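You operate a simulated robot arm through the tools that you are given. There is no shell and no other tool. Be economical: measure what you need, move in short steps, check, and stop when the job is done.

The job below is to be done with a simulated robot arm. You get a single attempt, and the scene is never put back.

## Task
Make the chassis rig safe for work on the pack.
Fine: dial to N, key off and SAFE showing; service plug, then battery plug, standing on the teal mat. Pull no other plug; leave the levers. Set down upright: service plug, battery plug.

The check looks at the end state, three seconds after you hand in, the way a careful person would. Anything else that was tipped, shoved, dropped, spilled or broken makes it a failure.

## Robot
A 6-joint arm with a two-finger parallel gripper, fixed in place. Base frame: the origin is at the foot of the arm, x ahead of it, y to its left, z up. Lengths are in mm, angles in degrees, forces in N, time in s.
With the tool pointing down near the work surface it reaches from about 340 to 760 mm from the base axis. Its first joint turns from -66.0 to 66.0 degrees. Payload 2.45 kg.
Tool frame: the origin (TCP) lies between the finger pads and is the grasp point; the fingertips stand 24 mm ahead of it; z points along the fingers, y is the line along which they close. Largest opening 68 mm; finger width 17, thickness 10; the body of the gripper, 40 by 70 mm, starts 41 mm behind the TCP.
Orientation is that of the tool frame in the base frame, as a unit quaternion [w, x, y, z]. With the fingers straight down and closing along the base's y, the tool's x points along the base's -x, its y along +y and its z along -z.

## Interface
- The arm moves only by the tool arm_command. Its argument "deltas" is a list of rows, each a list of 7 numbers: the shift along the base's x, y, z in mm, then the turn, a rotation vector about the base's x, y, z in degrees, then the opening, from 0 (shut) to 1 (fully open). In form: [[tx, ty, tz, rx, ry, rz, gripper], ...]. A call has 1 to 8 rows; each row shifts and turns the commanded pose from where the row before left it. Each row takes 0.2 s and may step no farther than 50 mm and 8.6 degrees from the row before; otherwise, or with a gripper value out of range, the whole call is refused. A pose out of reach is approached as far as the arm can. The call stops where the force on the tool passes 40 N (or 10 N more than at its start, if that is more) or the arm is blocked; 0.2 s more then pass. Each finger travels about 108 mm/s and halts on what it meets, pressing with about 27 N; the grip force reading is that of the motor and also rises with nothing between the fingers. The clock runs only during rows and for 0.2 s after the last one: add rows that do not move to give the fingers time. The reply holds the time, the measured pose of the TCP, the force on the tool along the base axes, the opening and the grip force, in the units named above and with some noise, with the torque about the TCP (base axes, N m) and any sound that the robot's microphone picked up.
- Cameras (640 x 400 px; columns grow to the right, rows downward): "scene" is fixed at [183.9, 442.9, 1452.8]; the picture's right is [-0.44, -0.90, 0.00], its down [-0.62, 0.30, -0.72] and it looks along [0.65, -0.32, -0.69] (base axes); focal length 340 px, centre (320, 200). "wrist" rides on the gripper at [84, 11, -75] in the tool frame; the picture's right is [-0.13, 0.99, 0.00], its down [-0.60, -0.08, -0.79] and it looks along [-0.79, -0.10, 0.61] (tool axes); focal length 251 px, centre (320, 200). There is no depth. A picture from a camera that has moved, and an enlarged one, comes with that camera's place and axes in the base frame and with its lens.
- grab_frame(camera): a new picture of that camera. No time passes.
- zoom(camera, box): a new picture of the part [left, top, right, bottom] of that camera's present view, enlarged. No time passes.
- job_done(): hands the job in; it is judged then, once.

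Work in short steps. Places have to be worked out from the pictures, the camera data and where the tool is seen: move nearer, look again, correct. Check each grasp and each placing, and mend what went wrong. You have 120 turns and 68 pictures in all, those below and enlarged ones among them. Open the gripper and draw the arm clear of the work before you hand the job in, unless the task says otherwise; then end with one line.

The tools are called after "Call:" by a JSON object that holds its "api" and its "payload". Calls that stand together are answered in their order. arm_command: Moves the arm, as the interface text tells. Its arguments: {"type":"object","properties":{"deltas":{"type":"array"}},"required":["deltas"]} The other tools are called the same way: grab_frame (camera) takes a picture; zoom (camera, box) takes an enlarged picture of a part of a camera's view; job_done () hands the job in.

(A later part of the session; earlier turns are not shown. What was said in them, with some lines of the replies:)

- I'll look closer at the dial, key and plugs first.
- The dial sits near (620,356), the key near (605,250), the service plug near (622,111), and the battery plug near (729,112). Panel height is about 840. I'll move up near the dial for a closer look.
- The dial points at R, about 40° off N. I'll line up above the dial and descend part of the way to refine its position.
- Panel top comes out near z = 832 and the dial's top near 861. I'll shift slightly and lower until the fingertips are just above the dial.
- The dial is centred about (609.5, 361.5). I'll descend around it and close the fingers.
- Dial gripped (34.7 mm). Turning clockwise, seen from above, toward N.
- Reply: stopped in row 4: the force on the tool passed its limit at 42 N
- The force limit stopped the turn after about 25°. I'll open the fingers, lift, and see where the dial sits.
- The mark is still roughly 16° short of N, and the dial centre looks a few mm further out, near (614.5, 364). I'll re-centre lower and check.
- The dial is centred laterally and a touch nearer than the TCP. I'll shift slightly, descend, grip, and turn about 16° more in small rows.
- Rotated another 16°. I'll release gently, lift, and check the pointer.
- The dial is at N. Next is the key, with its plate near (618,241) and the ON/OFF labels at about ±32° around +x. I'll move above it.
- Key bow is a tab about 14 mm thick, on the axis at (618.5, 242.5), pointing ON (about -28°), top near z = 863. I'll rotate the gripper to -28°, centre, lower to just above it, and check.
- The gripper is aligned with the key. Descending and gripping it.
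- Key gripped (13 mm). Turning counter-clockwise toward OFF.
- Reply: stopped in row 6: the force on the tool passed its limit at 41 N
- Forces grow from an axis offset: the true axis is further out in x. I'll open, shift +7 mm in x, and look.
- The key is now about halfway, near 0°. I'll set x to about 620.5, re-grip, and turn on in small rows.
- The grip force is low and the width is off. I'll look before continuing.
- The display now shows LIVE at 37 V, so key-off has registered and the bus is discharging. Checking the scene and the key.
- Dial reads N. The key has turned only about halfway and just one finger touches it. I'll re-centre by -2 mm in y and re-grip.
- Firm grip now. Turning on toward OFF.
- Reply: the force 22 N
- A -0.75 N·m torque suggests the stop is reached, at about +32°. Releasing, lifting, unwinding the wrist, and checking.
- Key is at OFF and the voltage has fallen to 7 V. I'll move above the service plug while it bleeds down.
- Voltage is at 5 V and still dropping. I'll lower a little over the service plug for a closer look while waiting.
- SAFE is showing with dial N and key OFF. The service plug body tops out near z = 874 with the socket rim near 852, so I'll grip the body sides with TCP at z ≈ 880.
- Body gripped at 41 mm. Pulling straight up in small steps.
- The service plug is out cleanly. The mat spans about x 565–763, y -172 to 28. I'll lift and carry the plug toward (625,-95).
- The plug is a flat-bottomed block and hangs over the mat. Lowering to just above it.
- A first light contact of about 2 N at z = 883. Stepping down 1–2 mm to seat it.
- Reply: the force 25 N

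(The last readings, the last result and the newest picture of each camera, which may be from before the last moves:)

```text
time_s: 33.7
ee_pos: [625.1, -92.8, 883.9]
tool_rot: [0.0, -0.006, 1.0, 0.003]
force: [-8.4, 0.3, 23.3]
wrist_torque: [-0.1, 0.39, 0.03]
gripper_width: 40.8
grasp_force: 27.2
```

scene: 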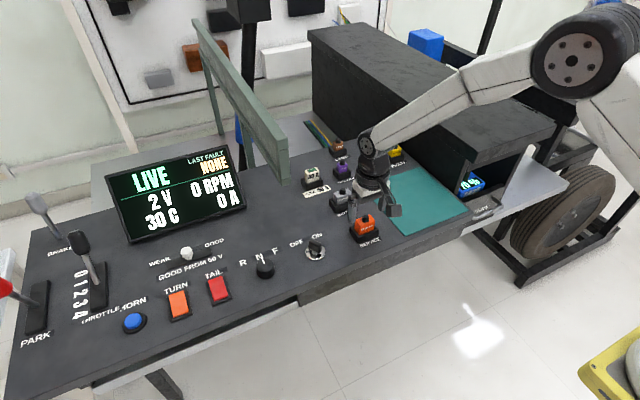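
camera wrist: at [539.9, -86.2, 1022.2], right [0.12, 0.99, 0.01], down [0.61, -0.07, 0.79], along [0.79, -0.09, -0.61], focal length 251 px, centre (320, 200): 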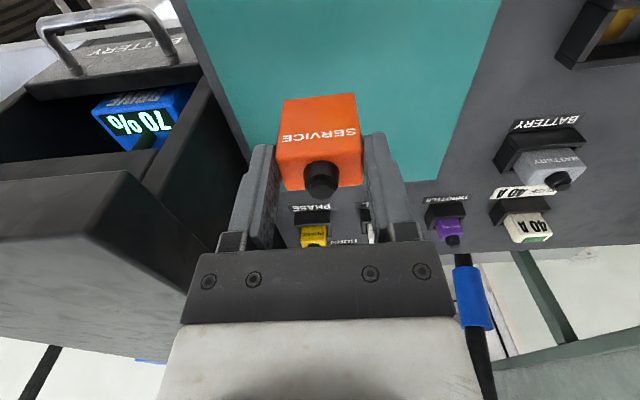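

Seated: 23 N with no further descent. I'll back off 1 mm, open, and rise straight up.

Call:
{"api": "arm_command", "payload": {"deltas": [[0, 0, 1.5, 0, 0, 0, 0.4], [0, 0, 0, 0, 0, 0, 0.7], [0, 0, 0, 0, 0, 0, 1], [0, 0, 0, 0, 0, 0, 1], [0, 0, 15, 0, 0, 0, 1], [0, 0, 30, 0, 0, 0, 1], [0, 0, 40, 0, 0, 0, 1]]}}

Call:
{"api": "zoom", "payload": {"camera": "scene", "box": [290, 120, 530, 270]}}

```text
time_s: 35.3
ee_pos: [626.3, -90.0, 967.9]
tool_rot: [-0.002, -0.007, 1.0, 0.003]
force: [0.2, -0.2, 0.1]
wrist_torque: [0.01, 0.03, 0.01]
gripper_width: 67.9
grasp_force: 0.0
```

```text
2.67 times, centred on (410, 195) of scene
camera zoom: at [183.9, 442.9, 1452.8], right [-0.44, -0.9, 0.0], down [-0.62, 0.3, -0.72], along [0.65, -0.32, -0.69], focal length 906 px, centre (80, 213)
```

zoom: 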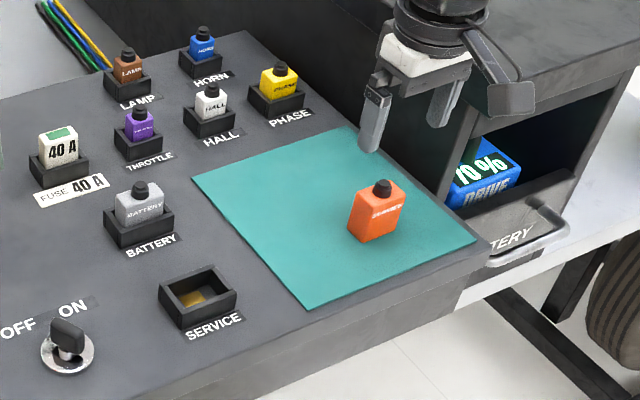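

Service plug is standing upright on the mat. Next, moving above the battery plug near (729,112).

Call:
{"api": "arm_command", "payload": {"deltas": [[18, 40.4, 0, 0, 0, 0, 1], [18, 40.4, 0, 0, 0, 0, 1], [18, 40.4, 0, 0, 0, 0, 1], [18, 40.4, 0, 0, 0, 0, 1], [18, 40.4, 0, 0, 0, 0, 1], [8, 0, -20, 0, 0, 0, 1], [0, 0, -20, 0, 0, 0, 1]]}}

Call:
{"api": "grab_frame", "payload": {"camera": "wrist"}}

Call:
{"api": "grab_frame", "payload": {"camera": "scene"}}

```text
time_s: 36.9
ee_pos: [723.1, 109.4, 926.4]
tool_rot: [-0.002, -0.007, 1.0, 0.003]
force: [-0.1, 0.3, 0.4]
wrist_torque: [0.01, 0.02, 0.02]
gripper_width: 68.2
grasp_force: 0.1
```

```text
23 pictures are left
camera wrist: at [638.4, 120.0, 1001.2], right [0.12, 0.99, 0.01], down [0.61, -0.08, 0.79], along [0.79, -0.09, -0.61], focal length 251 px, centre (320, 200)
```

wrist: 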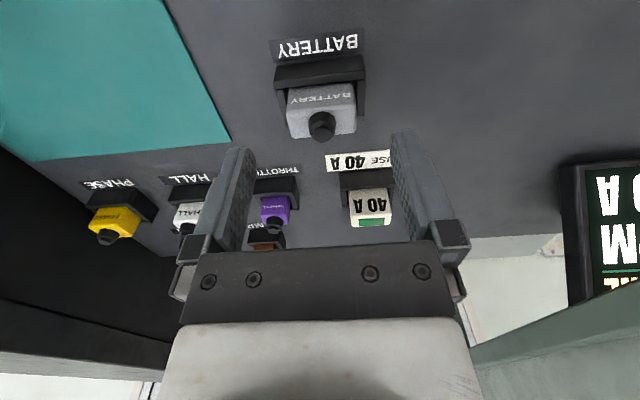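

```text
22 pictures are left
```

scene: 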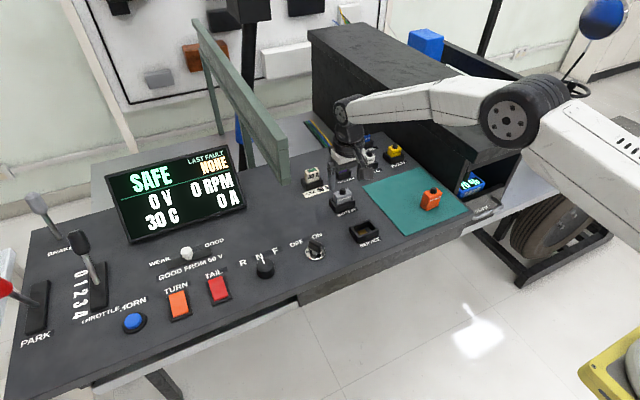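

Call:
{"api": "zoom", "payload": {"camera": "wrist", "box": [240, 40, 400, 140]}}

```text
4.00 times, centred on (320, 90) of wrist
camera zoom: at [638.4, 120.0, 1001.2], right [0.12, 0.99, 0.01], down [0.61, -0.08, 0.79], along [0.79, -0.09, -0.61], focal length 1006 px, centre (320, 640)
```

zoom: 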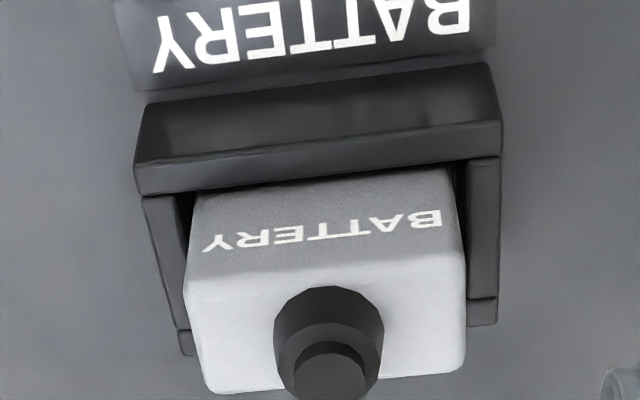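

Battery socket rim is at about z = 852, body top at about 871, centre near (728.5, 111.5). Descending to TCP z ≈ 880 and gripping.

Call:
{"api": "arm_command", "payload": {"deltas": [[5.5, 2, -18, 0, 0, 0, 1], [0, 0, -18, 0, 0, 0, 1], [0, 0, -11, 0, 0, 0, 1], [0, 0, 0, 0, 0, 0, 0.5], [0, 0, 0, 0, 0, 0, 0.4], [0, 0, 0, 0, 0, 0, 0.4]]}}

Call:
{"api": "grab_frame", "payload": {"camera": "wrist"}}

```text
time_s: 38.3
ee_pos: [727.6, 110.5, 880.5]
tool_rot: [-0.001, -0.007, 1.0, 0.003]
force: [0.2, 0.6, 0.0]
wrist_torque: [0.01, -0.03, -0.01]
gripper_width: 43.2
grasp_force: 26.8
```

```text
20 pictures are left
camera wrist: at [643.7, 120.9, 955.1], right [0.12, 0.99, 0.01], down [0.61, -0.08, 0.79], along [0.79, -0.09, -0.61], focal length 251 px, centre (320, 200)
```

wrist: 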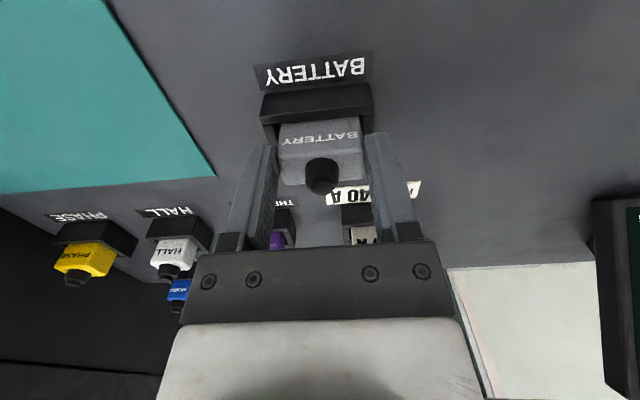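

Gripped at 43 mm. Pulling straight up.

Call:
{"api": "arm_command", "payload": {"deltas": [[0, 0, 4, 0, 0, 0, 0.4], [0, 0, 4, 0, 0, 0, 0.4], [0, 0, 6, 0, 0, 0, 0.4], [0, 0, 10, 0, 0, 0, 0.4], [0, 0, 12, 0, 0, 0, 0.4]]}}

Call:
{"api": "grab_frame", "payload": {"camera": "wrist"}}

```text
time_s: 39.5
ee_pos: [728.1, 110.4, 915.4]
tool_rot: [-0.001, -0.007, 1.0, 0.003]
force: [-0.5, -0.4, -0.1]
wrist_torque: [0.0, 0.02, 0.04]
gripper_width: 43.3
grasp_force: 26.7
```

```text
19 pictures are left
camera wrist: at [643.4, 120.4, 990.7], right [0.12, 0.99, 0.01], down [0.61, -0.08, 0.79], along [0.79, -0.09, -0.61], focal length 251 px, centre (320, 200)
```

wrist: 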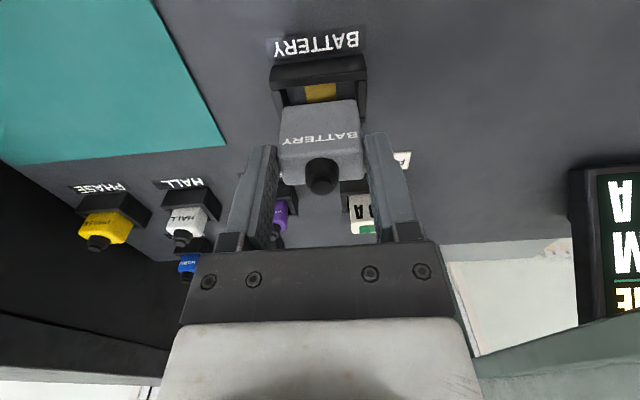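

Battery plug is out. I'll lift and carry it to (685,-20) on the mat, clear of the service plug.

Call:
{"api": "arm_command", "payload": {"deltas": [[0, 0, 40, 0, 0, 0, 0.4], [-11, -33, 0, 0, 0, 0, 0.4], [-11, -33, 0, 0, 0, 0, 0.4], [-11, -33, 0, 0, 0, 0, 0.4], [-11, -32, 0, 0, 0, 0, 0.4], [0, 0, 0, 0, 0, 0, 0.4]]}}

Call:
{"api": "grab_frame", "payload": {"camera": "wrist"}}

Call:
{"api": "zoom", "payload": {"camera": "scene", "box": [290, 120, 530, 270]}}

```text
time_s: 40.9
ee_pos: [684.6, -18.5, 956.8]
tool_rot: [-0.002, -0.007, 1.0, 0.002]
force: [-0.9, -0.6, -0.6]
wrist_torque: [0.0, 0.01, -0.04]
gripper_width: 43.2
grasp_force: 26.8
```

```text
18 pictures are left
camera wrist: at [600.4, -8.9, 1031.6], right [0.12, 0.99, 0.01], down [0.61, -0.08, 0.79], along [0.79, -0.09, -0.61], focal length 251 px, centre (320, 200)
```

wrist: 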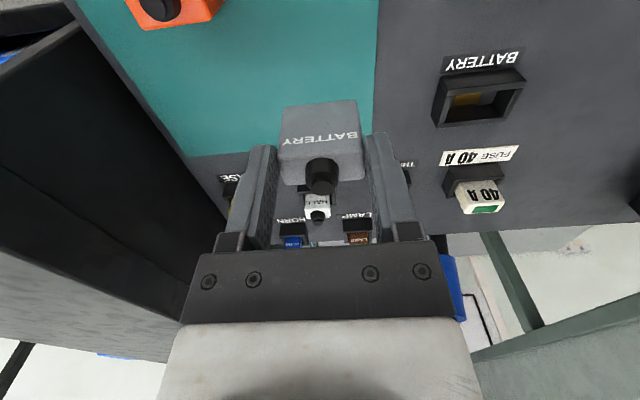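

```text
2.67 times, centred on (410, 195) of scene
camera zoom: at [184.0, 442.9, 1452.8], right [-0.44, -0.9, 0.0], down [-0.62, 0.3, -0.72], along [0.65, -0.32, -0.69], focal length 906 px, centre (80, 213)
```

zoom: 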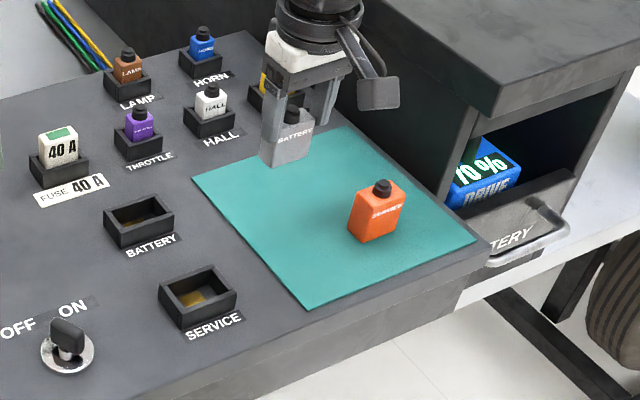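

I'll shift a little inward for margin and lower to near contact.

Call:
{"api": "arm_command", "payload": {"deltas": [[-10, -6, -22, 0, 0, 0, 0.4], [0, 0, -22, 0, 0, 0, 0.4], [0, 0, -23, 0, 0, 0, 0.4], [0, 0, -3, 0, 0, 0, 0.4], [0, 0, 0, 0, 0, 0, 0.4]]}}

Call:
{"api": "arm_command", "payload": {"deltas": [[0, 0, -2, 0, 0, 0, 0.4], [0, 0, 0, 0, 0, 0, 0.4]]}}

Call:
{"api": "arm_command", "payload": {"deltas": [[0, 0, -1.5, 0, 0, 0, 0.4], [0, 0, 0, 0, 0, 0, 0.4]]}}

```text
time_s: 42.1
ee_pos: [674.3, -26.3, 886.7]
tool_rot: [-0.001, -0.007, 1.0, 0.003]
force: [-0.4, 0.2, -0.4]
wrist_torque: [-0.04, 0.04, 0.05]
gripper_width: 43.0
grasp_force: 26.5
```

```text
time_s: 42.7
ee_pos: [674.6, -25.0, 884.9]
tool_rot: [-0.002, -0.007, 1.0, 0.002]
force: [-0.7, -0.1, -1.0]
wrist_torque: [0.01, 0.03, -0.01]
gripper_width: 43.2
grasp_force: 27.1
```

```text
time_s: 43.3
ee_pos: [673.1, -25.8, 882.3]
tool_rot: [-0.001, -0.006, 1.0, 0.004]
force: [0.1, -0.1, -0.3]
wrist_torque: [0.01, 0.01, 0.0]
gripper_width: 43.0
grasp_force: 27.2
```

No contact yet. Continuing down in 1 mm steps.

Call:
{"api": "arm_command", "payload": {"deltas": [[0, 0, -1, 0, 0, 0, 0.4], [0, 0, 0, 0, 0, 0, 0.4]]}}

Call:
{"api": "arm_command", "payload": {"deltas": [[0, 0, -1, 0, 0, 0, 0.4], [0, 0, 0, 0, 0, 0, 0.4]]}}

```text
time_s: 43.9
ee_pos: [674.1, -25.6, 884.6]
tool_rot: [-0.001, -0.007, 1.0, 0.003]
force: [-7.2, 0.7, 13.1]
wrist_torque: [0.04, 0.3, 0.01]
gripper_width: 43.0
grasp_force: 26.7
```

```text
time_s: 44.5
ee_pos: [674.0, -25.3, 883.8]
tool_rot: [0.0, -0.007, 1.0, 0.002]
force: [-9.6, 1.9, 28.1]
wrist_torque: [0.04, 0.32, 0.01]
gripper_width: 43.1
grasp_force: 27.0
```

Seated (28 N). Back off slightly, release, and rise clear.

Call:
{"api": "arm_command", "payload": {"deltas": [[0, 0, 1.7, 0, 0, 0, 0.4], [0, 0, 0, 0, 0, 0, 0.75], [0, 0, 0, 0, 0, 0, 1], [0, 0, 0, 0, 0, 0, 1], [0, 0, 15, 0, 0, 0, 1], [0, 0, 30, 0, 0, 0, 1], [0, 0, 45, 0, 0, 0, 1], [0, 0, 50, 0, 0, 0, 1]]}}

Call:
{"api": "arm_command", "payload": {"deltas": [[-40, 10, 20, 0, 0, 0, 1], [-40, 10, 20, 0, 0, 0, 1], [-40, 10, 20, 0, 0, 0, 1], [-40, 10, 20, 0, 0, 0, 1], [-40, 10, 20, 0, 0, 0, 1]]}}

Call:
{"api": "grab_frame", "payload": {"camera": "scene"}}

Call:
{"api": "zoom", "payload": {"camera": "scene", "box": [290, 120, 530, 270]}}

Call:
{"api": "zoom", "payload": {"camera": "scene", "box": [100, 140, 356, 300]}}

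```text
time_s: 46.3
ee_pos: [675.4, -27.4, 1024.3]
tool_rot: [-0.003, -0.007, 1.0, 0.003]
force: [-0.8, -0.4, 0.1]
wrist_torque: [0.0, -0.03, 0.0]
gripper_width: 68.3
grasp_force: 0.1
```

```text
time_s: 47.5
ee_pos: [474.3, 23.7, 1123.4]
tool_rot: [-0.002, -0.007, 1.0, 0.003]
force: [0.0, 0.0, 0.4]
wrist_torque: [0.02, -0.02, 0.03]
gripper_width: 68.0
grasp_force: 0.0
```

```text
16 pictures are left
```

scene: 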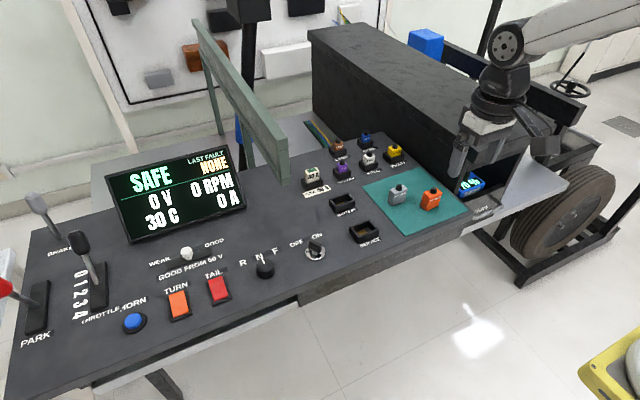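

```text
2.67 times, centred on (410, 195) of scene
camera zoom: at [183.9, 442.9, 1452.8], right [-0.44, -0.9, 0.0], down [-0.62, 0.3, -0.72], along [0.65, -0.32, -0.69], focal length 906 px, centre (80, 213)
```

zoom: 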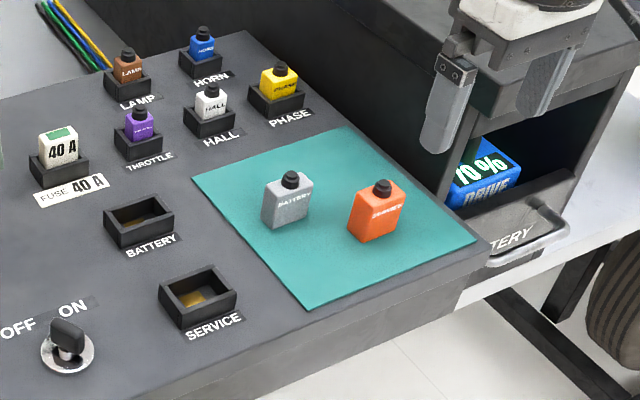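

```text
2.50 times, centred on (228, 220) of scene
camera zoom: at [183.9, 442.9, 1452.8], right [-0.44, -0.9, 0.0], down [-0.62, 0.3, -0.72], along [0.65, -0.32, -0.69], focal length 849 px, centre (550, 150)
```

zoom: 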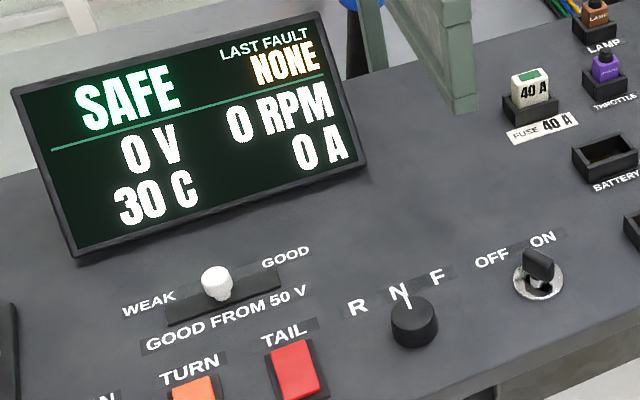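

Everything matches the brief: SAFE at 0 V, dial at N, key OFF, both plugs upright on the mat, and no other plug or lever moved. The gripper is open and the arm is clear, so I'm handing in.

Call:
{"api": "job_done", "payload": {}}

```text
The job is handed in.
```

The rig is safe for pack work: dial at N, key off, SAFE showing at 0 V, and the service plug, then the battery plug, pulled and standing upright on the teal mat.
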